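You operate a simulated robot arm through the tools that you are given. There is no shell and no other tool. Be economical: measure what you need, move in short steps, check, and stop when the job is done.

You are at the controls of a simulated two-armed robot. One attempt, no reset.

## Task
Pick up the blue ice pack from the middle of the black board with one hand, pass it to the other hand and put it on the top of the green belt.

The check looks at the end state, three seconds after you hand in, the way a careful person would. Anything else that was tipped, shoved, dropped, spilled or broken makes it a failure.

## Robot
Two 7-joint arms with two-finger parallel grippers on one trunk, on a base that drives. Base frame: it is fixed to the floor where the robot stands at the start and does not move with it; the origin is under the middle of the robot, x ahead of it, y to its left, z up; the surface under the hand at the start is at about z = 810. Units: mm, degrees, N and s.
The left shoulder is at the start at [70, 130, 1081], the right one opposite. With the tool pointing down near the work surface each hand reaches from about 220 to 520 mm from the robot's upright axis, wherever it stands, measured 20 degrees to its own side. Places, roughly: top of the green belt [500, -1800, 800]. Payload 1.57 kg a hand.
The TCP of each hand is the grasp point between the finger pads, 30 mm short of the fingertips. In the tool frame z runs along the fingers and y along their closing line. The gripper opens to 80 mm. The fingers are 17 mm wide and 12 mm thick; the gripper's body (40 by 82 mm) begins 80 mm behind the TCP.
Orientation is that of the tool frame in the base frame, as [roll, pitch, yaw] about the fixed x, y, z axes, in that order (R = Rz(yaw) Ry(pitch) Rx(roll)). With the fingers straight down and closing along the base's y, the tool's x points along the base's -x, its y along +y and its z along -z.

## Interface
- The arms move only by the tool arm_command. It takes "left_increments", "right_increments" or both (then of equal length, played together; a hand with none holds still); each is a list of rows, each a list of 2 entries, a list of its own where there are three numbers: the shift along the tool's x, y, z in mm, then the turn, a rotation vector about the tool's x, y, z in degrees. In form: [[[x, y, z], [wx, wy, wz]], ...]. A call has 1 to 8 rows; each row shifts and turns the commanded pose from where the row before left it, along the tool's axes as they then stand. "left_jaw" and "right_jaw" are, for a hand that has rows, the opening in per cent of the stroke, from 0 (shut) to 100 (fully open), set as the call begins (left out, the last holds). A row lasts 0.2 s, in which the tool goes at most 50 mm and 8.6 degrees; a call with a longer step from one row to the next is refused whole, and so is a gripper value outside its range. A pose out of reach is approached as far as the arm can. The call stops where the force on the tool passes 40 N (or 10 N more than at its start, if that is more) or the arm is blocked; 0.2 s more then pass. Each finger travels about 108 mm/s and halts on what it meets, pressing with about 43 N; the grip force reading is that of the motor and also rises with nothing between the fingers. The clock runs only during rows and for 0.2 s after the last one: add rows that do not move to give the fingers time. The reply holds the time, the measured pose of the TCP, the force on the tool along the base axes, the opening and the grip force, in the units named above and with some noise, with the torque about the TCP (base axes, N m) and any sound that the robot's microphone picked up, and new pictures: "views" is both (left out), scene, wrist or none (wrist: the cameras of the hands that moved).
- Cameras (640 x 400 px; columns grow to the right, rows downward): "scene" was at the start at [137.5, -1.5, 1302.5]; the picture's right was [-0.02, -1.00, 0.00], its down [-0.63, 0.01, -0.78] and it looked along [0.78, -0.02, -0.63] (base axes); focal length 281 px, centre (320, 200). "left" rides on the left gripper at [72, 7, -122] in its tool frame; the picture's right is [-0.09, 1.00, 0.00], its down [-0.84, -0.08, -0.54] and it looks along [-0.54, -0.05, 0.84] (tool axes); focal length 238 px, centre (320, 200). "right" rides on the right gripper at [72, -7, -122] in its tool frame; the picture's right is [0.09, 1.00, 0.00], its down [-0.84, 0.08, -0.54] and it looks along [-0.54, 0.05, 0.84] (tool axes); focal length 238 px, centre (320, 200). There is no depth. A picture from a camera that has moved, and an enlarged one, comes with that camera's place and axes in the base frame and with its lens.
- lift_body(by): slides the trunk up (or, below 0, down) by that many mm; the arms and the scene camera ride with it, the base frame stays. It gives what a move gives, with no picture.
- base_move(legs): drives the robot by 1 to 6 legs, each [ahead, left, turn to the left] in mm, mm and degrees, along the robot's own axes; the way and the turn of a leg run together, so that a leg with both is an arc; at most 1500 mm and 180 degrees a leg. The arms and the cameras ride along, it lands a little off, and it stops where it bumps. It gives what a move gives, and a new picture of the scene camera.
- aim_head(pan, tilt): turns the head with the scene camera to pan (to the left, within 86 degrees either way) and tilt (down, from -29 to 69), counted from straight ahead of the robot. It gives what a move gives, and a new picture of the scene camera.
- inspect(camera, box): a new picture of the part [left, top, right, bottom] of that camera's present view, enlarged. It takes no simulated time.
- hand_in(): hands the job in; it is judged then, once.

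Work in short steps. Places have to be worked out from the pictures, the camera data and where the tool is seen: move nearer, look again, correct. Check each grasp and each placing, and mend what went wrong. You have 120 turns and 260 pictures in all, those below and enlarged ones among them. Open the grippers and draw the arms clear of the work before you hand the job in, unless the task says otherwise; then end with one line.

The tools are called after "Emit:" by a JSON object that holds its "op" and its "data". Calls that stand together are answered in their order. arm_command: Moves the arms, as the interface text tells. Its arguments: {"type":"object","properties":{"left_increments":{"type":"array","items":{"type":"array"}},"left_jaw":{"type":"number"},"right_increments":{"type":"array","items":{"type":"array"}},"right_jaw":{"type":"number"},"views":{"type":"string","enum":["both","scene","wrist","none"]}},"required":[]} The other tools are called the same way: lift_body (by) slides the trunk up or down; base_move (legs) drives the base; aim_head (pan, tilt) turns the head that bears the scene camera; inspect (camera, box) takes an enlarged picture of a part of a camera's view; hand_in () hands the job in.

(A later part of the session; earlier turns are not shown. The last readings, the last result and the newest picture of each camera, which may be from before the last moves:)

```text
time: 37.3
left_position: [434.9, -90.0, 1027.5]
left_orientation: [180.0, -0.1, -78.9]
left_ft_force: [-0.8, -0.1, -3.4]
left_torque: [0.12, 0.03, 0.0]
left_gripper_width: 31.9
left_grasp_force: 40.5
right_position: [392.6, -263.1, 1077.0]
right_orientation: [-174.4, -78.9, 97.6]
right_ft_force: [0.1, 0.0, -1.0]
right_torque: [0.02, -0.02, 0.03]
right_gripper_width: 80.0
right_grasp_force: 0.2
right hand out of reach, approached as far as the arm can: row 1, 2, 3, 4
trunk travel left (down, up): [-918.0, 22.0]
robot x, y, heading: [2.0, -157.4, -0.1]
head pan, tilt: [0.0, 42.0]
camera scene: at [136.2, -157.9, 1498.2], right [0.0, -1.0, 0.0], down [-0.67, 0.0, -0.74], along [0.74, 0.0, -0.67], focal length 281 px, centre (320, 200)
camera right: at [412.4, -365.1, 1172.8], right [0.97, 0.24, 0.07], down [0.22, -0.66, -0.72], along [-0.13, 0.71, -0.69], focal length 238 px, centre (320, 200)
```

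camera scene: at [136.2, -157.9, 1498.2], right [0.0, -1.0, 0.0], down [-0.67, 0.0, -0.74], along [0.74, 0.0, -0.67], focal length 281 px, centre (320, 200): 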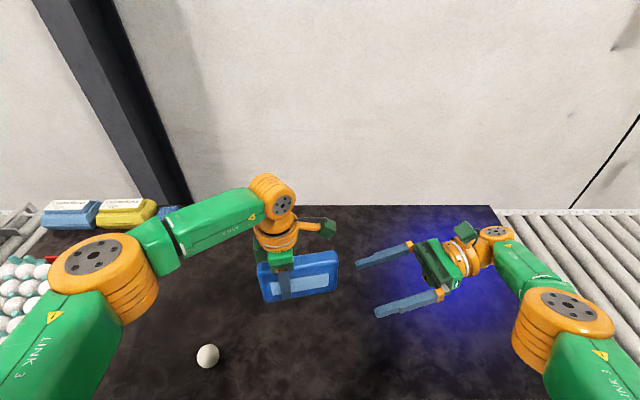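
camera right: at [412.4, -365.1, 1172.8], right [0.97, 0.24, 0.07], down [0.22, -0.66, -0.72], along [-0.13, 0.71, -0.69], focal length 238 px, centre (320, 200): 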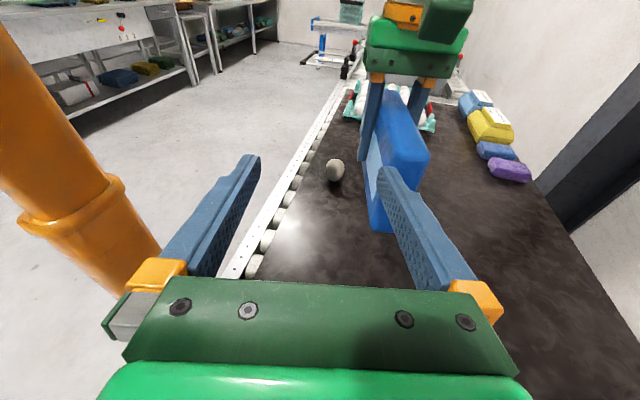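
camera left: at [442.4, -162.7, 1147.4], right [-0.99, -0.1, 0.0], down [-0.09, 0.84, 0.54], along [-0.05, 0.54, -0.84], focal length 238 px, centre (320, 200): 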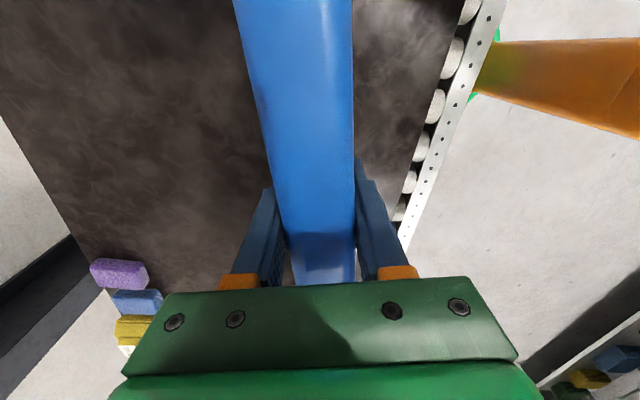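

The right arm can't go farther out than x of about 392 here, so I'll bring the pack to it: left hand 75 mm toward the robot and 30 mm up.

Emit:
{"op": "arm_command", "data": {"left_increments": [[[0, 19, -8], [0, 0, 0]], [[0, 19, -8], [0, 0, 0]], [[0, 19, -8], [0, 0, 0]], [[0, 19, -8], [0, 0, 0]], [[0, 0, 0], [0, 0, 0]]]}}

Emit:
{"op": "inspect", "data": {"camera": "right", "box": [0, 0, 640, 400]}}

```text
time: 38.5
left_position: [361.5, -102.1, 1056.8]
left_orientation: [180.0, -0.1, -79.0]
left_ft_force: [-0.1, 0.6, -3.7]
left_torque: [0.11, 0.06, -0.01]
left_gripper_width: 31.7
left_grasp_force: 40.2
right_position: [393.2, -262.6, 1078.0]
right_orientation: [-174.5, -78.8, 97.7]
right_ft_force: [-0.5, 0.8, 0.2]
right_torque: [-0.01, -0.01, 0.0]
right_gripper_width: 79.9
right_grasp_force: 0.1
trunk travel left (down, up): [-918.0, 22.0]
robot x, y, heading: [-1.2, -157.3, -0.1]
head pan, tilt: [0.0, 42.0]
camera scene: at [136.3, -157.7, 1498.1], right [0.0, -1.0, 0.0], down [-0.67, 0.0, -0.74], along [0.74, 0.0, -0.67], focal length 281 px, centre (320, 200)
camera left: at [368.8, -174.9, 1178.8], right [-0.99, -0.1, 0.0], down [-0.09, 0.84, 0.54], along [-0.05, 0.54, -0.84], focal length 238 px, centre (320, 200)
```

scene: 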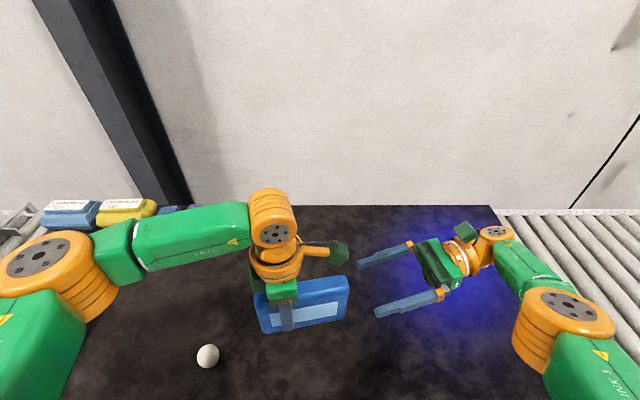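
left: 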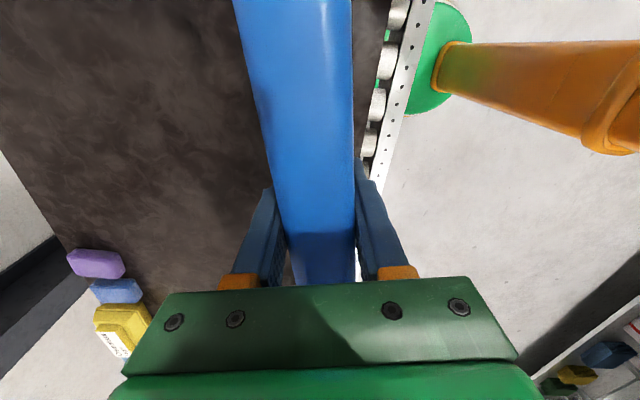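

```text
1.00 times, centred on (320, 200) of right (not enlarged: the box is as wide or as high as the picture)
camera zoom: at [412.4, -365.2, 1173.0], right [0.97, 0.24, 0.07], down [0.22, -0.66, -0.72], along [-0.13, 0.71, -0.69], focal length 238 px, centre (320, 200)
```

zoom: 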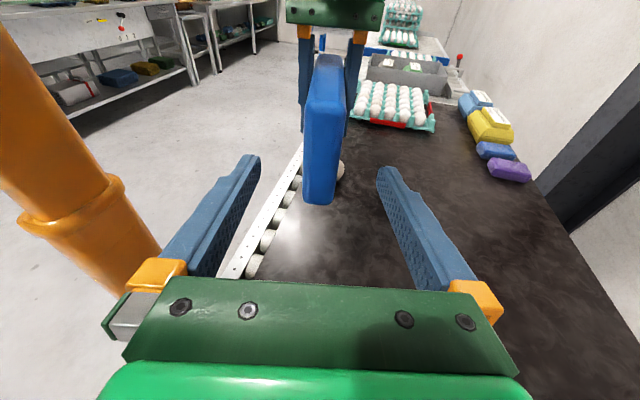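

The pack is centred between the right fingers, lateral offset near zero by the readings. I'll advance the right hand 73 mm along its fingers in small rows.

Emit:
{"op": "arm_command", "data": {"right_increments": [[[0, 0, 20], [0, 0, 0]], [[0, 0, 20], [0, 0, 0]], [[0, 0, 18], [0, 0, 0]], [[0, 0, 15], [0, 0, 0]], [[0, 0, 0], [0, 0, 0]]]}}

```text
time: 39.7
left_position: [361.8, -102.6, 1058.2]
left_orientation: [180.0, 0.0, -78.9]
left_ft_force: [-0.6, 0.4, -3.6]
left_torque: [0.11, 0.0, 0.02]
left_gripper_width: 31.8
left_grasp_force: 40.6
right_position: [378.4, -190.9, 1061.9]
right_orientation: [-174.4, -78.9, 97.7]
right_ft_force: [-0.3, 0.3, -0.9]
right_torque: [0.02, -0.02, -0.02]
right_gripper_width: 79.8
right_grasp_force: 0.1
trunk travel left (down, up): [-918.0, 22.0]
robot x, y, heading: [-1.7, -155.7, -0.0]
head pan, tilt: [0.0, 42.0]
camera scene: at [136.2, -157.8, 1498.2], right [0.0, -1.0, 0.0], down [-0.67, 0.0, -0.74], along [0.74, 0.0, -0.67], focal length 281 px, centre (320, 200)
camera right: at [397.3, -294.5, 1157.8], right [0.97, 0.24, 0.07], down [0.22, -0.66, -0.72], along [-0.13, 0.71, -0.69], focal length 238 px, centre (320, 200)
```

scene: 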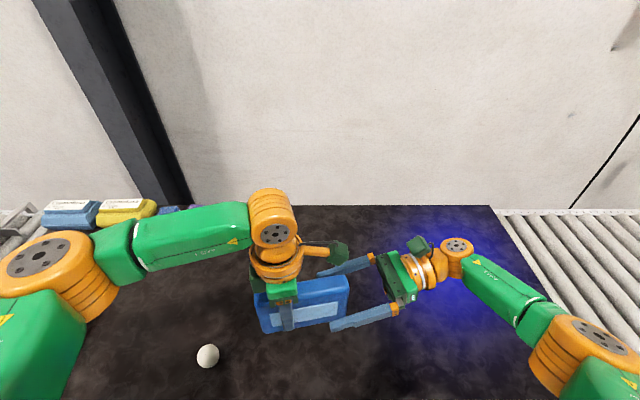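
right: 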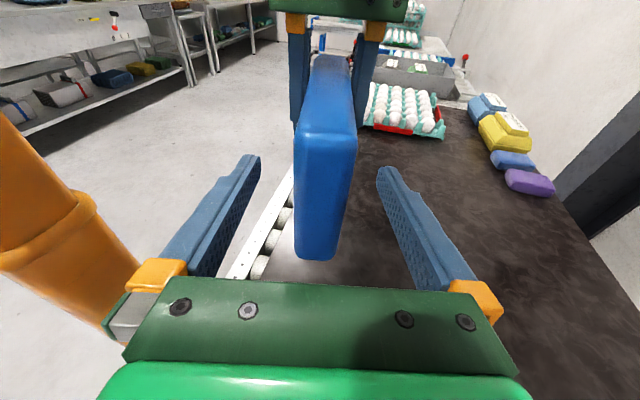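

The pack's end is about at the right TCP, so the overlap is only the fingertips (about 27 mm). I'll advance 24 mm more, still clear of the left fingers, then close.

Emit:
{"op": "arm_command", "data": {"right_increments": [[[0, 0, 12], [0, 0, 0]], [[0, 0, 12], [0, 0, 0]], [[0, 0, 0], [0, 0, 0]]]}}

```text
time: 40.5
left_position: [360.4, -102.8, 1057.6]
left_orientation: [180.0, -0.1, -78.9]
left_ft_force: [0.2, -0.3, -2.8]
left_torque: [0.09, 0.04, 0.02]
left_gripper_width: 32.1
left_grasp_force: 40.0
right_position: [374.1, -168.7, 1058.8]
right_orientation: [-174.4, -79.0, 97.6]
right_ft_force: [-0.5, 0.2, 0.6]
right_torque: [0.03, 0.02, -0.01]
right_gripper_width: 80.0
right_grasp_force: 0.1
trunk travel left (down, up): [-918.0, 22.0]
robot x, y, heading: [1.3, -158.9, -0.5]
head pan, tilt: [0.0, 42.0]
camera scene: at [136.3, -157.9, 1498.1], right [0.0, -1.0, 0.0], down [-0.67, 0.0, -0.74], along [0.74, 0.0, -0.67], focal length 281 px, centre (320, 200)
camera right: at [392.4, -272.2, 1153.8], right [0.97, 0.24, 0.07], down [0.22, -0.66, -0.72], along [-0.13, 0.71, -0.69], focal length 238 px, centre (320, 200)
```

scene: 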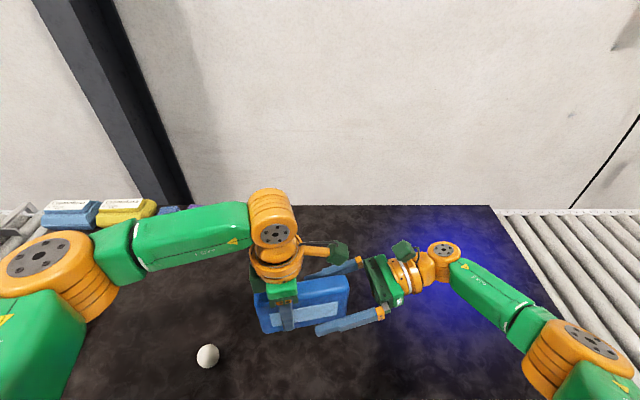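
right: 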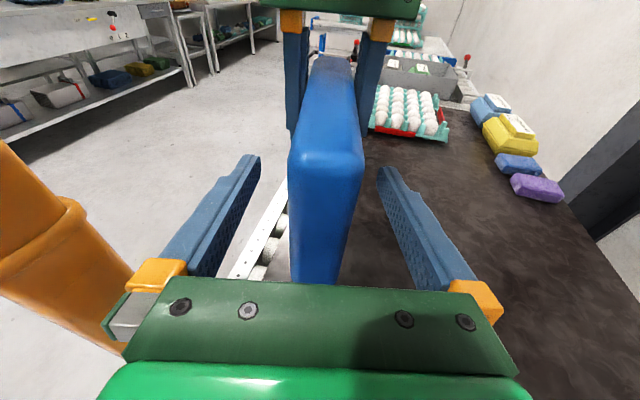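

Good overlap and clear of the left fingers. Closing the right jaw.

Emit:
{"op": "arm_command", "data": {"right_increments": [[[0, 0, 0], [0, 0, 0]], [[0, 0, 0], [0, 0, 0]], [[0, 0, 0], [0, 0, 0]], [[0, 0, 0], [0, 0, 0]], [[0, 0, 0], [0, 0, 0]]], "right_jaw": 0, "views": "wrist"}}

```text
time: 41.7
left_position: [359.6, -104.3, 1058.1]
left_orientation: [179.9, -0.1, -78.9]
left_ft_force: [-19.4, -8.7, 3.4]
left_torque: [-1.14, 0.7, 0.98]
left_gripper_width: 32.2
left_grasp_force: 40.5
right_position: [374.0, -169.4, 1059.6]
right_orientation: [-175.0, -78.9, 97.8]
right_ft_force: [18.9, 8.8, -2.5]
right_torque: [0.78, -0.85, -2.35]
right_gripper_width: 32.7
right_grasp_force: 40.7
trunk travel left (down, up): [-918.0, 22.0]
robot x, y, heading: [0.6, -156.8, -0.1]
head pan, tilt: [0.0, 42.0]
camera right: at [392.9, -272.3, 1154.0], right [0.97, 0.24, 0.07], down [0.22, -0.66, -0.72], along [-0.12, 0.71, -0.69], focal length 238 px, centre (320, 200)
```

right: 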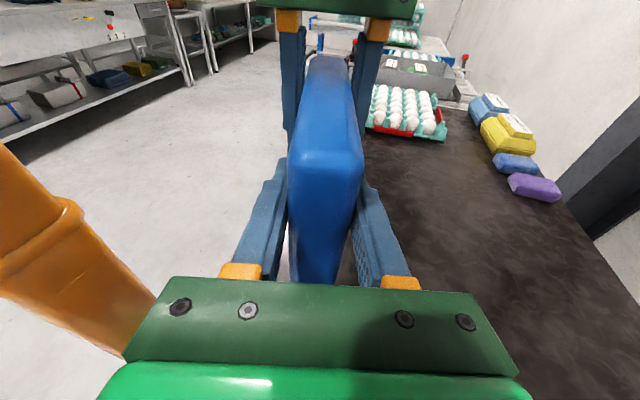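

Both hands hold it (with about 20 N of internal strain). I'll open the left jaw and retract it straight up in the same call after giving the fingers time.

Emit:
{"op": "arm_command", "data": {"left_increments": [[[0, 0, 0], [0, 0, 0]], [[0, 0, 0], [0, 0, 0]], [[0, 0, 0], [0, 0, 0]]], "left_jaw": 100, "views": "scene"}}

```text
time: 42.5
left_position: [360.4, -103.3, 1057.3]
left_orientation: [-180.0, -0.2, -78.9]
left_ft_force: [-0.2, 0.1, 0.3]
left_torque: [-0.01, 0.07, -0.01]
left_gripper_width: 80.1
left_grasp_force: 0.1
right_position: [373.1, -169.0, 1059.4]
right_orientation: [-174.4, -78.9, 97.5]
right_ft_force: [-0.3, -0.1, 0.8]
right_torque: [-0.12, -0.02, 0.0]
right_gripper_width: 31.7
right_grasp_force: 40.8
trunk travel left (down, up): [-918.0, 22.0]
robot x, y, heading: [-4.4, -156.0, -0.3]
head pan, tilt: [0.0, 42.0]
camera scene: at [136.2, -157.7, 1498.2], right [0.0, -1.0, 0.0], down [-0.67, 0.0, -0.74], along [0.74, 0.0, -0.67], focal length 281 px, centre (320, 200)
```

scene: 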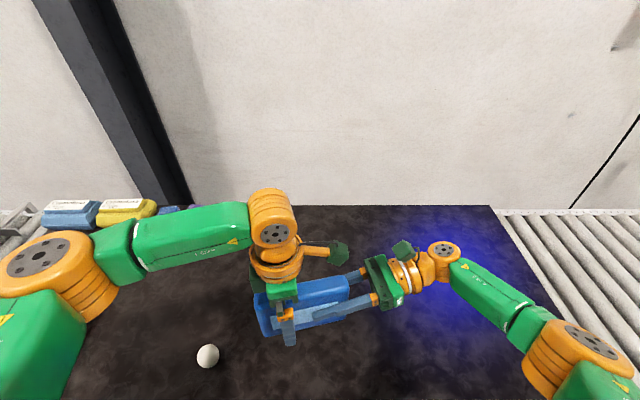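

The right hand holds the pack alone. Raising the left hand straight up clear of it.

Emit:
{"op": "arm_command", "data": {"left_increments": [[[0, 0, -30], [0, 0, 0]], [[0, 0, -40], [0, 0, 0]], [[0, 0, -40], [0, 0, 0]], [[-30, 0, -10], [0, 0, 0]], [[-40, 0, 0], [0, 0, 0]], [[0, 0, 0], [0, 0, 0]]]}}

```text
time: 43.9
left_position: [348.2, -34.4, 1175.6]
left_orientation: [180.0, 0.0, -78.9]
left_ft_force: [0.8, 0.1, 0.2]
left_torque: [0.01, 0.01, 0.0]
left_gripper_width: 80.0
left_grasp_force: 0.0
right_position: [373.7, -170.4, 1059.8]
right_orientation: [-174.6, -79.0, 97.7]
right_ft_force: [0.0, 0.4, 0.0]
right_torque: [-0.12, -0.06, -0.01]
right_gripper_width: 31.7
right_grasp_force: 40.6
trunk travel left (down, up): [-918.0, 22.0]
robot x, y, heading: [-0.6, -156.6, -0.3]
head pan, tilt: [0.0, 42.0]
camera scene: at [136.2, -158.5, 1498.2], right [0.0, -1.0, 0.0], down [-0.67, 0.0, -0.74], along [0.74, 0.0, -0.67], focal length 281 px, centre (320, 200)
camera left: at [356.2, -106.9, 1297.1], right [-0.99, -0.1, 0.0], down [-0.09, 0.84, 0.54], along [-0.05, 0.54, -0.84], focal length 238 px, centre (320, 200)
```

scene: 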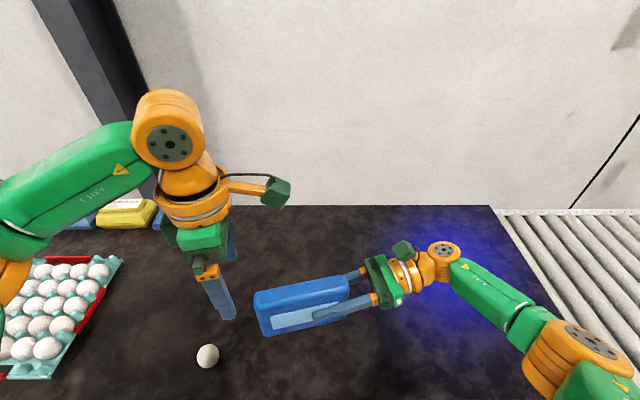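
left: 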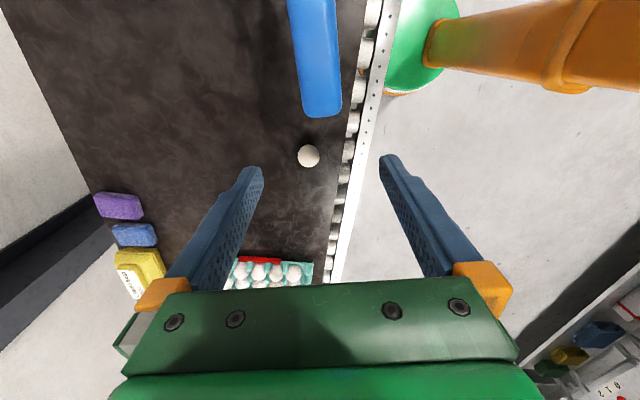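

Handover complete. I'll drive right along the conveyor in two legs to about y = -1150 and look toward the belt.

Emit:
{"op": "base_move", "data": {"legs": [[0, -500, 0], [0, -450, 0]]}}

Emit:
{"op": "aim_head", "data": {"pan": -55, "tilt": 35}}

```text
time: 49.2
left_position: [342.8, -988.2, 1175.5]
left_orientation: [180.0, -0.1, -79.6]
left_ft_force: [0.0, 0.9, 0.3]
left_torque: [-0.01, 0.01, -0.02]
left_gripper_width: 79.8
left_grasp_force: 0.1
right_position: [364.1, -1123.6, 1059.5]
right_orientation: [-174.3, -78.7, 96.9]
right_ft_force: [-0.4, 0.0, -0.5]
right_torque: [-0.12, -0.01, 0.02]
right_gripper_width: 32.1
right_grasp_force: 40.6
trunk travel left (down, up): [-918.0, 22.0]
robot x, y, heading: [-11.9, -1108.1, -0.6]
head pan, tilt: [0.0, 42.0]
camera scene: at [127.9, -1108.6, 1498.2], right [-0.01, -1.0, 0.0], down [-0.67, 0.01, -0.74], along [0.74, -0.01, -0.67], focal length 281 px, centre (320, 200)
```

scene: 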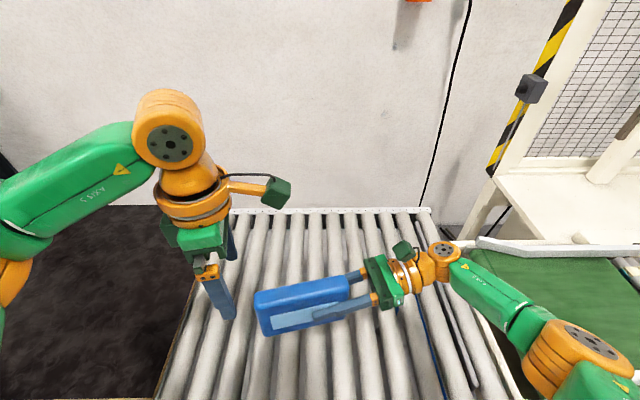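

```text
time: 50.4
left_position: [341.2, -989.3, 1175.1]
left_orientation: [-180.0, -0.1, -79.6]
left_ft_force: [-0.6, 0.1, -0.2]
left_torque: [0.02, -0.02, -0.01]
left_gripper_width: 79.7
left_grasp_force: 0.1
right_position: [363.9, -1125.7, 1059.7]
right_orientation: [-174.5, -78.9, 96.9]
right_ft_force: [-1.1, -0.3, 0.5]
right_torque: [-0.13, -0.05, 0.02]
right_gripper_width: 32.0
right_grasp_force: 40.7
trunk travel left (down, up): [-918.0, 22.0]
robot x, y, heading: [-5.9, -1109.8, -0.7]
head pan, tilt: [-55.0, 35.0]
camera scene: at [93.9, -1182.4, 1508.7], right [-0.83, -0.56, 0.0], down [-0.32, 0.47, -0.82], along [0.46, -0.68, -0.57], focal length 281 px, centre (320, 200)
```

scene: 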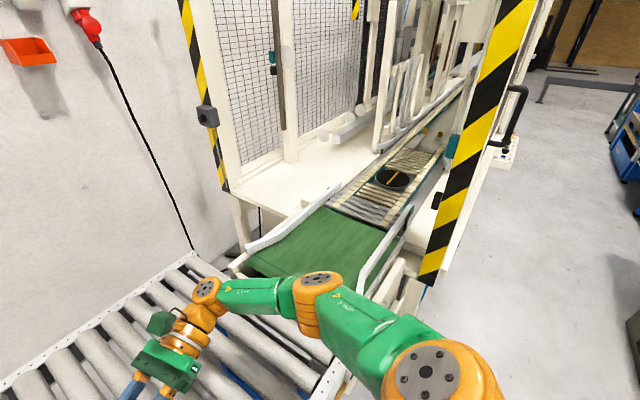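

The belt spans about x 300–640, y -1575 to -1990, with guide rails about 60 mm high on both sides and a striped post near (147, -1967). A horizontal hand would foul the rails, so I'll rotate the right hand to point down over the roller conveyor (pack standing on its short end) and place from above.

Emit:
{"op": "arm_command", "data": {"right_increments": [[[0, 0, 0], [0, -8, 0]], [[0, 0, 0], [0, -8, 0]], [[0, 0, 0], [0, -8, 0]], [[0, 0, 0], [0, -8, 0]], [[0, 0, 0], [0, -8, 0]], [[0, 0, 0], [0, -8, 0]], [[0, 0, 0], [0, -8, 0]], [[0, 0, 0], [0, -8, 0]]], "views": "none"}}

Emit:
{"op": "aim_head", "data": {"pan": -10, "tilt": 40}}

Emit:
{"op": "arm_command", "data": {"right_increments": [[[0, 0, 0], [0, -8, 0]], [[0, 0, 0], [0, -8, 0]], [[0, 0, 0], [0, -8, 0]], [[0, 0, 0], [0, 0, 0]]]}}

```text
time: 52.2
left_position: [340.4, -988.9, 1177.0]
left_orientation: [-180.0, -0.2, -79.6]
left_ft_force: [-0.5, 0.0, -0.2]
left_torque: [-0.02, -0.01, 0.0]
left_gripper_width: 79.9
left_grasp_force: 0.0
right_position: [363.7, -1125.8, 1059.8]
right_orientation: [-178.9, -14.7, 101.9]
right_ft_force: [0.3, -0.1, 0.1]
right_torque: [-0.04, -0.02, 0.01]
right_gripper_width: 31.9
right_grasp_force: 40.8
trunk travel left (down, up): [-918.0, 22.0]
robot x, y, heading: [-9.1, -1109.1, -0.5]
head pan, tilt: [-55.0, 35.0]
```

```text
time: 53.4
left_position: [342.5, -989.4, 1176.2]
left_orientation: [-179.9, -0.1, -79.6]
left_ft_force: [0.4, 0.4, 0.3]
left_torque: [0.03, -0.02, 0.05]
left_gripper_width: 80.0
left_grasp_force: 0.0
right_position: [364.4, -1125.9, 1059.7]
right_orientation: [-178.9, -15.0, 102.2]
right_ft_force: [0.0, -0.2, -1.1]
right_torque: [-0.01, -0.01, 0.0]
right_gripper_width: 31.8
right_grasp_force: 40.4
trunk travel left (down, up): [-918.0, 22.0]
robot x, y, heading: [-10.5, -1111.3, -0.7]
head pan, tilt: [-10.0, 40.0]
camera scene: at [127.7, -1126.1, 1501.1], right [-0.19, -0.98, 0.0], down [-0.63, 0.12, -0.77], along [0.75, -0.14, -0.64], focal length 281 px, centre (320, 200)
```

scene: 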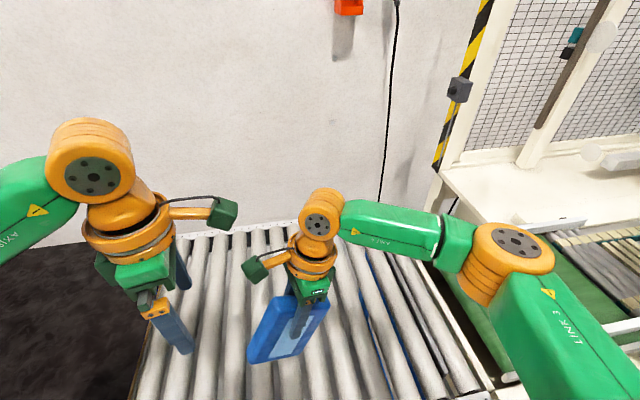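

```text
time: 54.4
left_position: [342.1, -989.4, 1176.0]
left_orientation: [180.0, -0.1, -79.5]
left_ft_force: [-0.7, 0.5, 0.1]
left_torque: [0.04, -0.01, 0.0]
left_gripper_width: 79.8
left_grasp_force: 0.0
right_position: [364.9, -1125.8, 1059.2]
right_orientation: [-179.0, 9.0, 102.5]
right_ft_force: [0.1, -0.6, 0.4]
right_torque: [0.02, 0.01, -0.05]
right_gripper_width: 31.8
right_grasp_force: 40.8
trunk travel left (down, up): [-918.0, 22.0]
robot x, y, heading: [-6.7, -1109.9, -0.7]
head pan, tilt: [-10.0, 40.0]
camera scene: at [127.9, -1126.2, 1501.1], right [-0.19, -0.98, 0.0], down [-0.63, 0.12, -0.77], along [0.75, -0.14, -0.64], focal length 281 px, centre (320, 200)
camera right: at [341.0, -1037.0, 1169.3], right [0.95, 0.3, -0.03], down [0.25, -0.7, 0.67], along [0.18, -0.64, -0.75], focal length 238 px, centre (320, 200)
```

scene: 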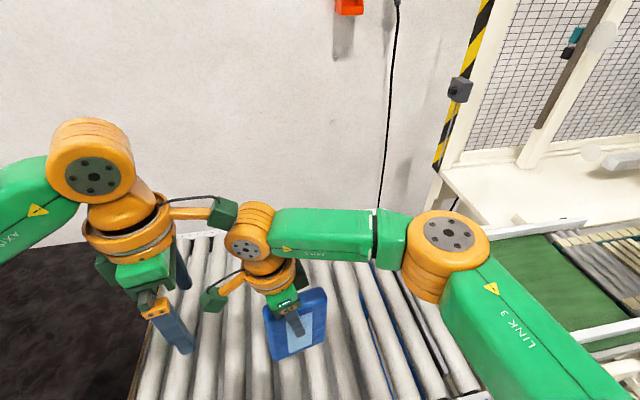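
right: 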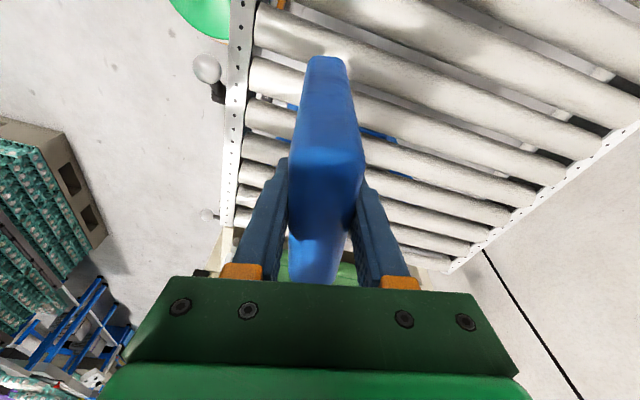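

Let me check the pack's verticality closely.

Emit:
{"op": "inspect", "data": {"camera": "scene", "box": [230, 260, 350, 380]}}

```text
3.33 times, centred on (290, 320) of scene
camera zoom: at [127.9, -1126.2, 1501.1], right [-0.19, -0.98, 0.0], down [-0.63, 0.12, -0.77], along [0.75, -0.14, -0.64], focal length 938 px, centre (420, -200)
```

zoom: 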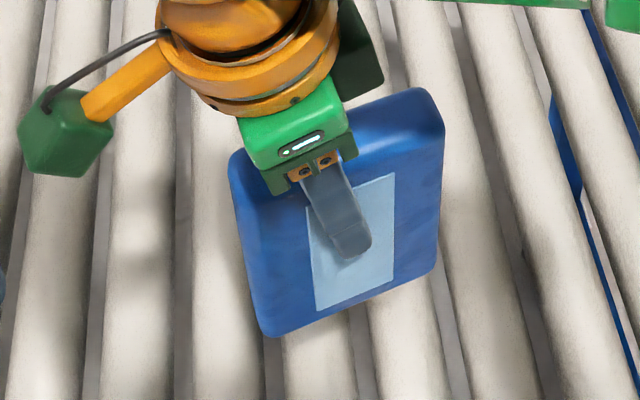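

The pack stands within about 2° of vertical, its bottom about 103 mm below TCP. I'll add the 2° correction, then drive 320 mm further right and look at the belt.

Emit:
{"op": "arm_command", "data": {"right_increments": [[[0, 0, 0], [0, -2, 0]], [[0, 0, 0], [0, 0, 0]]], "views": "none"}}

Emit:
{"op": "base_move", "data": {"legs": [[0, -320, 0.6]]}}

Emit:
{"op": "aim_head", "data": {"pan": -45, "tilt": 40}}

```text
time: 55.0
left_position: [341.8, -990.0, 1175.4]
left_orientation: [179.9, -0.1, -79.7]
left_ft_force: [0.0, -0.9, -0.4]
left_torque: [-0.02, 0.02, -0.01]
left_gripper_width: 79.8
left_grasp_force: 0.0
right_position: [365.3, -1125.9, 1059.0]
right_orientation: [-179.0, 11.2, 102.6]
right_ft_force: [-0.2, 0.0, -0.6]
right_torque: [0.04, 0.02, -0.04]
right_gripper_width: 31.7
right_grasp_force: 40.8
trunk travel left (down, up): [-918.0, 22.0]
robot x, y, heading: [-9.5, -1109.0, -0.8]
head pan, tilt: [-10.0, 40.0]
```

```text
time: 56.9
left_position: [306.3, -1176.9, 1176.7]
left_orientation: [-179.9, 0.2, -70.9]
left_ft_force: [0.6, 0.3, 0.0]
left_torque: [0.03, 0.0, 0.01]
left_gripper_width: 80.1
left_grasp_force: 0.1
right_position: [349.0, -1304.9, 1058.7]
right_orientation: [-178.9, 10.9, 111.3]
right_ft_force: [-0.1, -1.0, -0.3]
right_torque: [0.03, 0.02, 0.02]
right_gripper_width: 32.0
right_grasp_force: 40.3
trunk travel left (down, up): [-918.0, 22.0]
robot x, y, heading: [-22.0, -1344.7, 7.9]
head pan, tilt: [-10.0, 40.0]
stopped in leg 1: the robot was blocked; the commanded pose is now the measured one
camera scene: at [115.9, -1343.5, 1501.0], right [-0.04, -1.0, 0.0], down [-0.64, 0.02, -0.77], along [0.76, -0.03, -0.64], focal length 281 px, centre (320, 200)
```

scene: 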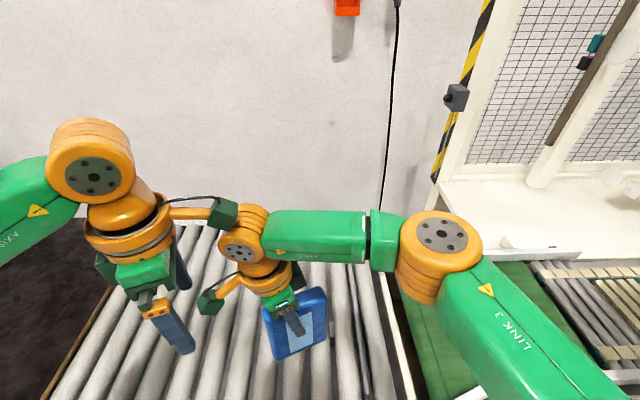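

```text
time: 57.9
left_position: [305.8, -1173.5, 1175.6]
left_orientation: [-180.0, 0.0, -71.0]
left_ft_force: [0.1, 0.0, 0.3]
left_torque: [0.03, 0.0, -0.02]
left_gripper_width: 80.4
left_grasp_force: 0.1
right_position: [350.4, -1303.4, 1058.5]
right_orientation: [-178.9, 11.0, 111.3]
right_ft_force: [0.3, -0.9, 0.1]
right_torque: [0.04, 0.02, 0.0]
right_gripper_width: 31.8
right_grasp_force: 40.6
trunk travel left (down, up): [-918.0, 22.0]
robot x, y, heading: [-22.7, -1347.2, 7.9]
head pan, tilt: [-45.0, 40.0]
camera scene: at [97.9, -1388.3, 1501.1], right [-0.6, -0.8, 0.0], down [-0.51, 0.39, -0.77], along [0.61, -0.46, -0.64], focal length 281 px, centre (320, 200)
```

scene: 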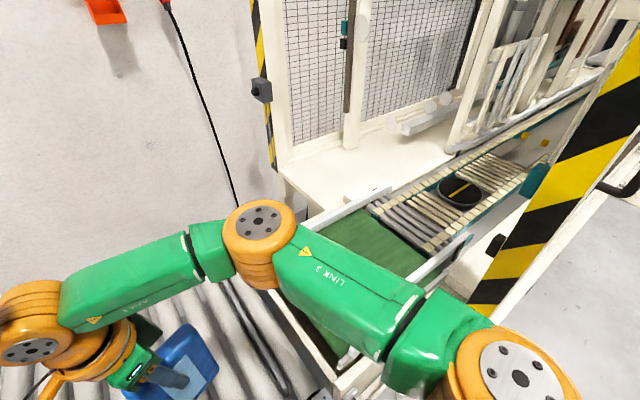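

The base bumped something and yawed to 8°. I'll look down to the right to find what it is before moving again.

Emit:
{"op": "aim_head", "data": {"pan": -75, "tilt": 60}}

```text
time: 58.8
left_position: [306.0, -1174.0, 1176.7]
left_orientation: [-180.0, -0.1, -70.9]
left_ft_force: [0.0, 0.1, 1.2]
left_torque: [-0.01, -0.02, -0.01]
left_gripper_width: 80.2
left_grasp_force: 0.0
right_position: [349.3, -1304.3, 1058.4]
right_orientation: [-178.9, 11.0, 111.4]
right_ft_force: [-0.9, 0.3, 0.1]
right_torque: [0.0, 0.01, -0.04]
right_gripper_width: 31.4
right_grasp_force: 40.4
trunk travel left (down, up): [-918.0, 22.0]
robot x, y, heading: [-23.3, -1346.8, 7.9]
head pan, tilt: [-75.0, 60.0]
camera scene: at [56.1, -1398.9, 1474.4], right [-0.92, -0.39, 0.0], down [-0.34, 0.8, -0.5], along [0.19, -0.46, -0.87], focal length 281 px, centre (320, 200)
```

scene: 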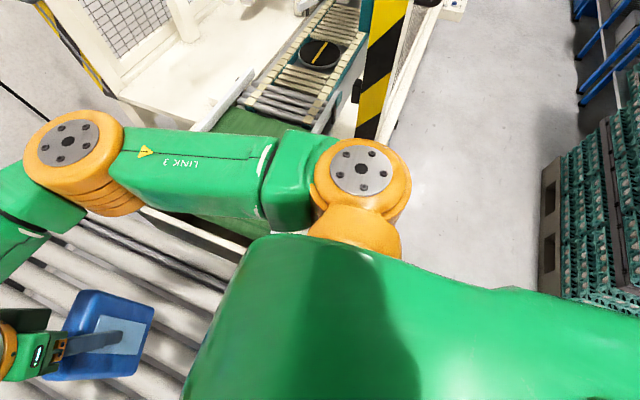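

The arm hides the obstacle; it's most likely a pedal or leg at the conveyor's near side around (215, -1620). I'll back off a little left and back, then turn right so that the right arm points at the belt.

Emit:
{"op": "base_move", "data": {"legs": [[-30, 30, 0], [0, 0, -28]]}}

Emit:
{"op": "aim_head", "data": {"pan": -10, "tilt": 45}}

```text
time: 61.1
left_position: [315.2, -1323.0, 1176.7]
left_orientation: [180.0, -0.1, -99.3]
left_ft_force: [0.3, -0.7, -0.4]
left_torque: [-0.04, 0.01, 0.01]
left_gripper_width: 79.7
left_grasp_force: 0.1
right_position: [289.5, -1459.9, 1058.4]
right_orientation: [-178.9, 11.1, 83.0]
right_ft_force: [0.0, -0.3, 0.4]
right_torque: [0.02, 0.0, 0.0]
right_gripper_width: 31.8
right_grasp_force: 40.7
trunk travel left (down, up): [-918.0, 22.0]
robot x, y, heading: [-55.4, -1318.4, -20.5]
head pan, tilt: [-75.0, 60.0]
camera scene: at [-12.4, -1402.4, 1474.4], right [-1.0, 0.1, 0.0], down [0.08, 0.86, -0.5], along [-0.05, -0.5, -0.87], focal length 281 px, centre (320, 200)
```

scene: 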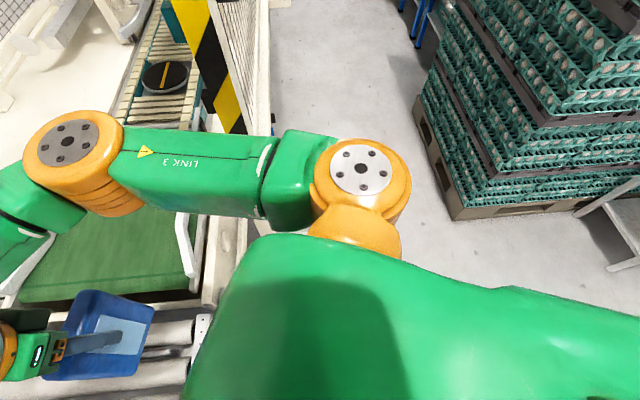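

```text
time: 62.5
left_position: [313.0, -1324.7, 1175.6]
left_orientation: [-180.0, -0.1, -99.3]
left_ft_force: [-0.7, 0.3, 0.2]
left_torque: [0.01, -0.05, -0.03]
left_gripper_width: 80.0
left_grasp_force: 0.1
right_position: [290.5, -1459.3, 1060.5]
right_orientation: [-178.9, 10.9, 82.9]
right_ft_force: [0.0, 0.1, -0.1]
right_torque: [0.0, 0.0, 0.0]
right_gripper_width: 31.9
right_grasp_force: 40.3
trunk travel left (down, up): [-918.0, 22.0]
robot x, y, heading: [-54.9, -1319.0, -20.6]
head pan, tilt: [-10.0, 45.0]
camera scene: at [63.2, -1378.0, 1493.8], right [-0.51, -0.86, 0.0], down [-0.61, 0.36, -0.71], along [0.61, -0.36, -0.71], focal length 281 px, centre (320, 200)
```

scene: 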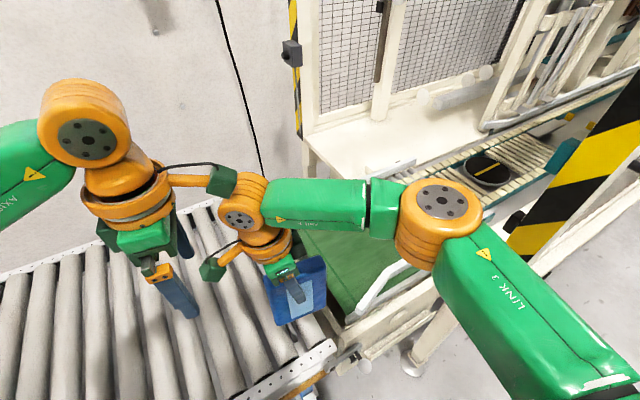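

The belt spans x 280–640 from y ≈ -1583, and the way is clear. I'll edge forward to about (0, -1310), lower the trunk 75 and then check.

Emit:
{"op": "base_move", "data": {"legs": [[46, 25, 0]]}}

Emit:
{"op": "lift_body", "data": {"by": -75}}

```text
time: 63.5
left_position: [357.8, -1319.3, 1176.2]
left_orientation: [180.0, 0.0, -99.6]
left_ft_force: [-0.3, 0.4, 0.6]
left_torque: [0.0, 0.02, 0.01]
left_gripper_width: 80.3
left_grasp_force: 0.0
right_position: [333.4, -1453.8, 1059.6]
right_orientation: [-178.9, 11.0, 82.5]
right_ft_force: [-0.1, 0.4, 0.2]
right_torque: [0.01, -0.03, 0.01]
right_gripper_width: 31.9
right_grasp_force: 40.8
trunk travel left (down, up): [-918.0, 22.0]
robot x, y, heading: [-12.0, -1310.6, -21.0]
head pan, tilt: [-10.0, 45.0]
stopped in leg 1: the robot was blocked; the commanded pose is now the measured one
camera scene: at [107.5, -1371.4, 1493.9], right [-0.51, -0.86, 0.0], down [-0.61, 0.36, -0.71], along [0.61, -0.36, -0.71], focal length 281 px, centre (320, 200)
```

scene: 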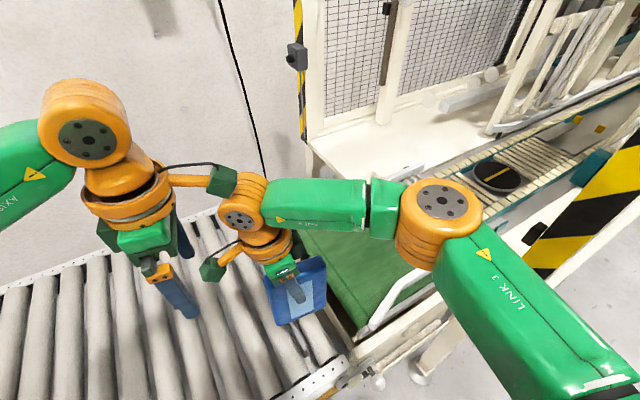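

```text
time: 64.7
left_position: [357.7, -1319.5, 1101.0]
left_orientation: [-180.0, -0.1, -99.7]
left_ft_force: [0.0, -1.1, -1.0]
left_torque: [0.02, -0.01, -0.01]
left_gripper_width: 80.2
left_grasp_force: 0.1
right_position: [333.2, -1453.9, 984.9]
right_orientation: [-179.0, 11.0, 82.6]
right_ft_force: [0.7, -0.3, 0.6]
right_torque: [0.05, -0.02, -0.01]
right_gripper_width: 31.7
right_grasp_force: 40.9
trunk travel left (down, up): [-843.0, 97.0]
robot x, y, heading: [-12.3, -1311.6, -20.5]
head pan, tilt: [-10.0, 45.0]
```

The base touches the conveyor at x = -12; that's as close as it gets. Now I'll extend the right arm over the belt towards (385, -1665).

Emit:
{"op": "arm_command", "data": {"right_increments": [[[-33, 13, 6.2], [0, 0, 0]], [[-33, 13, 6.2], [0, 0, 0]], [[-33, 13, 6.2], [0, 0, 0]], [[-33, 13, 6.2], [0, 0, 0]], [[-33, 13, 6.2], [0, 0, 0]], [[-33, 13, 6.2], [0, 0, 0]], [[0, 0, 0], [0, 0, 0]]]}}

```text
time: 66.3
left_position: [358.0, -1320.1, 1100.1]
left_orientation: [180.0, -0.2, -99.6]
left_ft_force: [-0.7, 0.2, -0.1]
left_torque: [-0.01, -0.01, -0.02]
left_gripper_width: 80.0
left_grasp_force: 0.0
right_position: [384.7, -1663.0, 983.8]
right_orientation: [-179.0, 11.0, 82.6]
right_ft_force: [-1.5, -0.5, -0.7]
right_torque: [0.01, -0.04, 0.01]
right_gripper_width: 31.6
right_grasp_force: 40.5
trunk travel left (down, up): [-843.0, 97.0]
robot x, y, heading: [-12.9, -1314.5, -20.6]
head pan, tilt: [-10.0, 45.0]
camera scene: at [108.0, -1371.2, 1418.8], right [-0.51, -0.86, 0.0], down [-0.61, 0.36, -0.71], along [0.61, -0.36, -0.71], focal length 281 px, centre (320, 200)
camera right: at [392.8, -1568.1, 1090.7], right [1.0, -0.04, -0.04], down [-0.01, -0.72, 0.69], along [-0.05, -0.69, -0.72], focal length 238 px, centre (320, 200)
```

scene: 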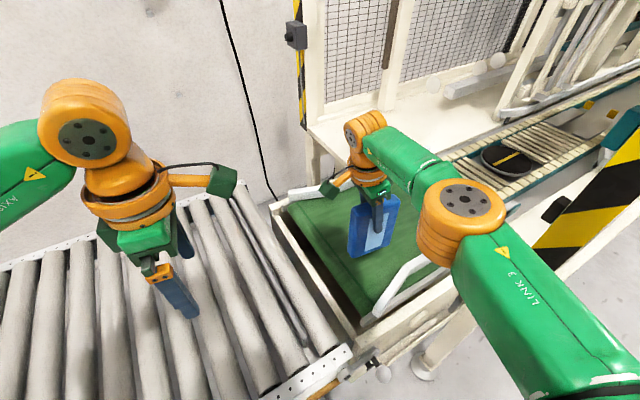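
right: 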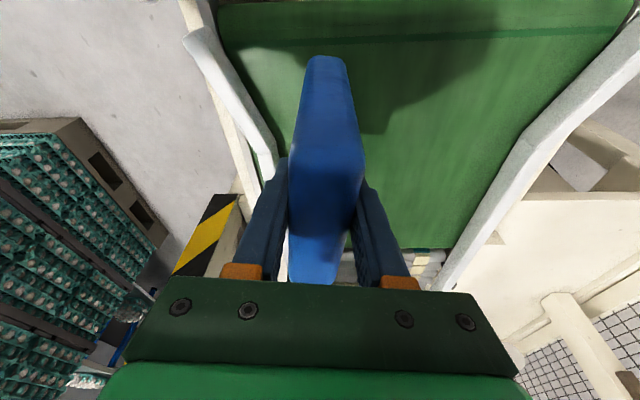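

Reach is fine and the pack hangs over the belt. I'll shift 40 mm away from the near rail and lower by 55 mm, then look again.

Emit:
{"op": "arm_command", "data": {"right_increments": [[[-6, 21, 1], [0, 0, 0]], [[-6, 21, 1], [0, 0, 0]], [[3.8, 0.4, 19.6], [0, 0, 0]], [[3.8, 0.4, 19.6], [0, 0, 0]], [[2.8, 0.3, 14.7], [0, 0, 0]], [[0, 0, 0], [0, 0, 0]]]}}

Emit:
{"op": "inspect", "data": {"camera": "scene", "box": [270, 120, 510, 330]}}

```text
time: 67.7
left_position: [358.3, -1320.5, 1101.4]
left_orientation: [-179.9, 0.0, -99.6]
left_ft_force: [-0.7, 0.5, 0.9]
left_torque: [0.01, 0.02, 0.02]
left_gripper_width: 79.8
left_grasp_force: 0.0
right_position: [380.4, -1665.6, 931.5]
right_orientation: [-178.9, 11.0, 82.7]
right_ft_force: [-0.6, 0.4, 0.2]
right_torque: [0.03, -0.06, 0.03]
right_gripper_width: 31.9
right_grasp_force: 40.6
right hand out of reach, approached as far as the arm can: row 1, 2, 5
trunk travel left (down, up): [-843.0, 97.0]
robot x, y, heading: [-5.8, -1312.1, -20.7]
head pan, tilt: [-10.0, 45.0]
camera scene: at [108.0, -1371.7, 1418.8], right [-0.51, -0.86, 0.0], down [-0.61, 0.36, -0.71], along [0.61, -0.36, -0.71], focal length 281 px, centre (320, 200)
camera right: at [388.2, -1570.1, 1038.4], right [1.0, -0.04, -0.04], down [-0.01, -0.72, 0.69], along [-0.06, -0.69, -0.72], focal length 238 px, centre (320, 200)
```

scene: 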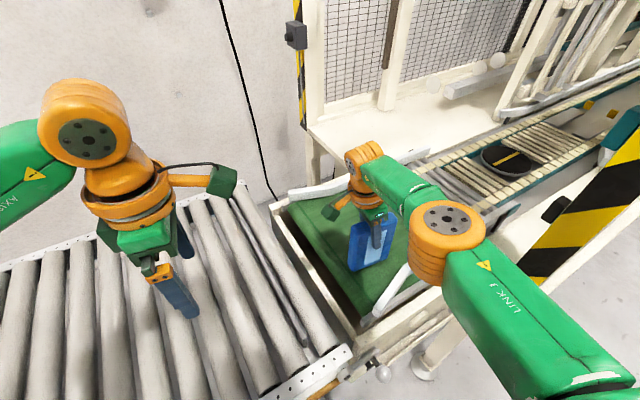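
right: 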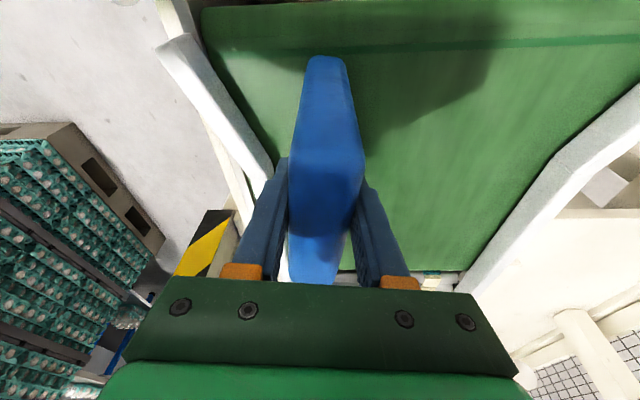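

```text
1.90 times, centred on (390, 225) of scene
camera zoom: at [108.0, -1371.7, 1418.8], right [-0.51, -0.86, 0.0], down [-0.61, 0.36, -0.71], along [0.61, -0.36, -0.71], focal length 536 px, centre (187, 152)
```

zoom: 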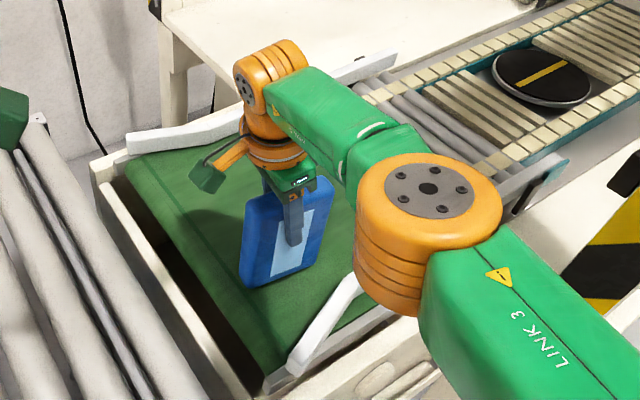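

Reach limit is x ≈ 381, but the pack is well inside the belt and vertical. Its bottom is about 25–30 mm above the belt, so I'll lower the trunk 18 and then creep down with the arm watching the force.

Emit:
{"op": "lift_body", "data": {"by": -18}}

Emit:
{"op": "arm_command", "data": {"right_increments": [[[0.4, 0, 2], [0, 0, 0]], [[0.4, 0, 2], [0, 0, 0]], [[0, 0, 0], [0, 0, 0]]], "views": "both"}}

Emit:
{"op": "inspect", "data": {"camera": "scene", "box": [310, 180, 430, 310]}}

```text
time: 68.3
left_position: [356.6, -1318.2, 1083.5]
left_orientation: [-179.9, 0.0, -99.5]
left_ft_force: [0.4, -0.6, -1.2]
left_torque: [0.01, -0.02, -0.01]
left_gripper_width: 80.2
left_grasp_force: 0.1
right_position: [378.4, -1664.7, 915.2]
right_orientation: [-179.1, 11.1, 82.5]
right_ft_force: [-0.3, 0.0, 11.0]
right_torque: [0.51, -0.16, -0.06]
right_gripper_width: 31.9
right_grasp_force: 39.9
trunk travel left (down, up): [-825.0, 115.0]
robot x, y, heading: [-11.8, -1309.8, -20.7]
head pan, tilt: [-10.0, 45.0]
```

```text
time: 69.1
left_position: [353.7, -1316.5, 1085.0]
left_orientation: [-179.8, -0.2, -99.7]
left_ft_force: [-1.0, 0.4, 0.9]
left_torque: [0.0, 0.02, -0.03]
left_gripper_width: 80.0
left_grasp_force: 0.1
right_position: [376.0, -1663.4, 913.4]
right_orientation: [-179.5, 11.3, 82.4]
right_ft_force: [8.4, -10.5, 37.0]
right_torque: [-0.25, -1.52, -0.2]
right_gripper_width: 32.3
right_grasp_force: 40.3
trunk travel left (down, up): [-825.0, 115.0]
robot x, y, heading: [-12.5, -1311.1, -21.0]
head pan, tilt: [-10.0, 45.0]
camera scene: at [101.1, -1367.2, 1401.9], right [-0.51, -0.86, 0.0], down [-0.6, 0.36, -0.71], along [0.61, -0.36, -0.7], focal length 281 px, centre (320, 200)
camera right: at [383.8, -1567.7, 1020.7], right [1.0, -0.04, -0.03], down [-0.01, -0.72, 0.7], along [-0.05, -0.69, -0.72], focal length 238 px, centre (320, 200)
```

scene: 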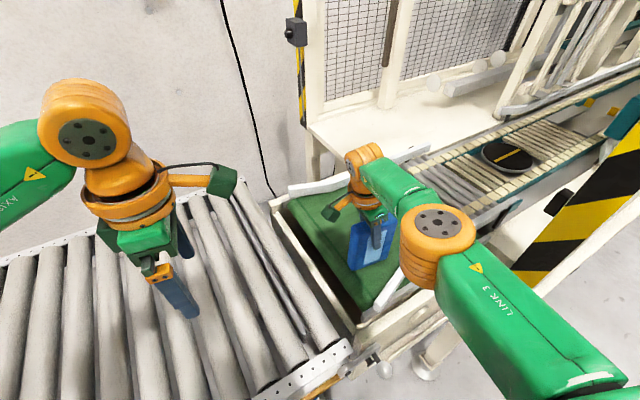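
right: 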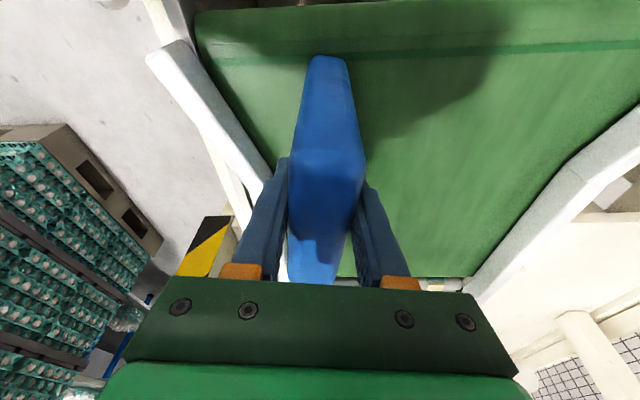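

```text
3.08 times, centred on (370, 245) of scene
camera zoom: at [101.1, -1367.2, 1401.9], right [-0.51, -0.86, 0.0], down [-0.6, 0.36, -0.71], along [0.61, -0.36, -0.7], focal length 866 px, centre (166, 62)
```

zoom: 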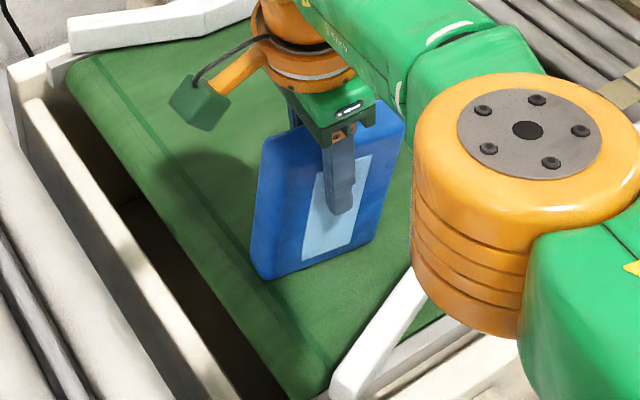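

The pack has touched down (37 N, a bit too much press). I'll ease up by about 3 mm to unload.

Emit:
{"op": "arm_command", "data": {"right_increments": [[[-0.4, 0, -2], [0, 0, 0]], [[-0.3, 0, -1.5], [0, 0, 0]], [[0, 0, 0], [0, 0, 0]]], "views": "none"}}

```text
time: 69.9
left_position: [355.9, -1317.3, 1082.6]
left_orientation: [-179.9, -0.1, -99.7]
left_ft_force: [0.5, -0.3, 0.9]
left_torque: [0.0, -0.01, 0.03]
left_gripper_width: 79.8
left_grasp_force: 0.1
right_position: [378.6, -1663.3, 914.8]
right_orientation: [-179.0, 10.9, 82.6]
right_ft_force: [-0.5, -2.9, 6.6]
right_torque: [-0.89, -0.01, -0.06]
right_gripper_width: 31.6
right_grasp_force: 40.2
trunk travel left (down, up): [-825.0, 115.0]
robot x, y, heading: [-12.4, -1311.7, -20.7]
head pan, tilt: [-10.0, 45.0]
```

Light contact (about 7 N) remains, so the pack is seated. Opening the jaw just a little first (to about 37 mm) so it releases gently.

Emit:
{"op": "arm_command", "data": {"right_increments": [[[0, 0, 0], [0, 0, 0]], [[0, 0, 0], [0, 0, 0]], [[0, 0, 0], [0, 0, 0]]], "right_jaw": 47}}

Emit:
{"op": "inspect", "data": {"camera": "scene", "box": [310, 180, 430, 310]}}

```text
time: 70.7
left_position: [358.7, -1319.6, 1083.1]
left_orientation: [180.0, -0.1, -99.6]
left_ft_force: [-0.3, 0.3, 0.3]
left_torque: [0.01, 0.0, -0.02]
left_gripper_width: 80.2
left_grasp_force: 0.0
right_position: [379.5, -1663.5, 914.0]
right_orientation: [-179.0, 11.0, 82.4]
right_ft_force: [-0.5, -0.5, 0.7]
right_torque: [0.03, -0.03, -0.02]
right_gripper_width: 37.6
right_grasp_force: 0.3
trunk travel left (down, up): [-825.0, 115.0]
robot x, y, heading: [-10.1, -1310.1, -20.9]
head pan, tilt: [-10.0, 45.0]
camera scene: at [107.1, -1370.8, 1400.9], right [-0.51, -0.86, 0.0], down [-0.61, 0.36, -0.71], along [0.61, -0.36, -0.71], focal length 281 px, centre (320, 200)
camera right: at [387.9, -1569.5, 1021.4], right [1.0, -0.04, -0.04], down [-0.01, -0.72, 0.69], along [-0.06, -0.69, -0.72], focal length 238 px, centre (320, 200)
```

scene: 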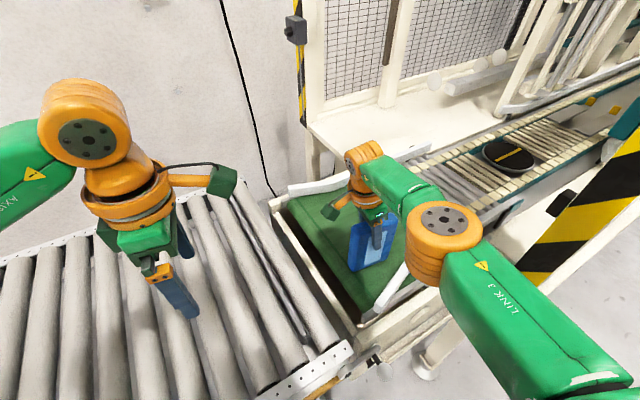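
right: 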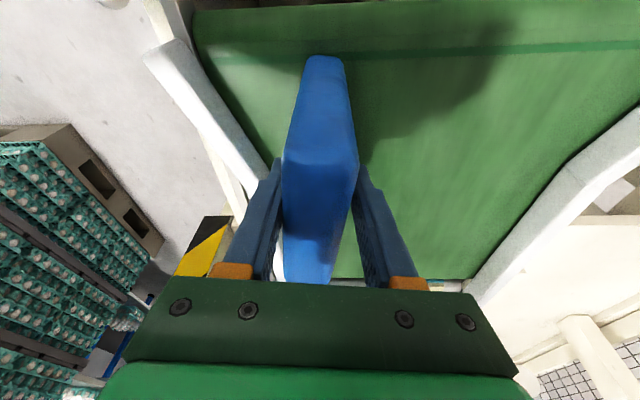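

```text
3.08 times, centred on (370, 245) of scene
camera zoom: at [107.1, -1370.8, 1400.9], right [-0.51, -0.86, 0.0], down [-0.61, 0.36, -0.71], along [0.61, -0.36, -0.71], focal length 866 px, centre (166, 62)
```

zoom: 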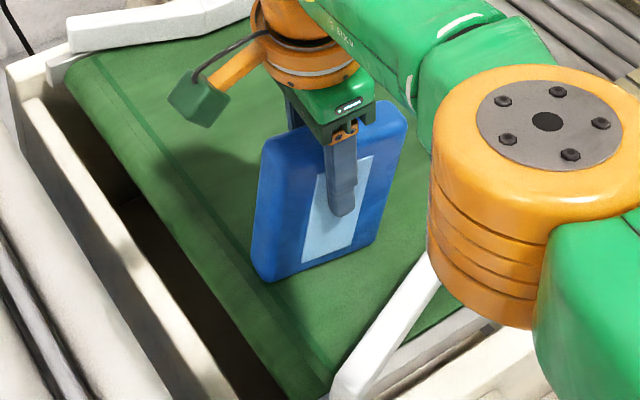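

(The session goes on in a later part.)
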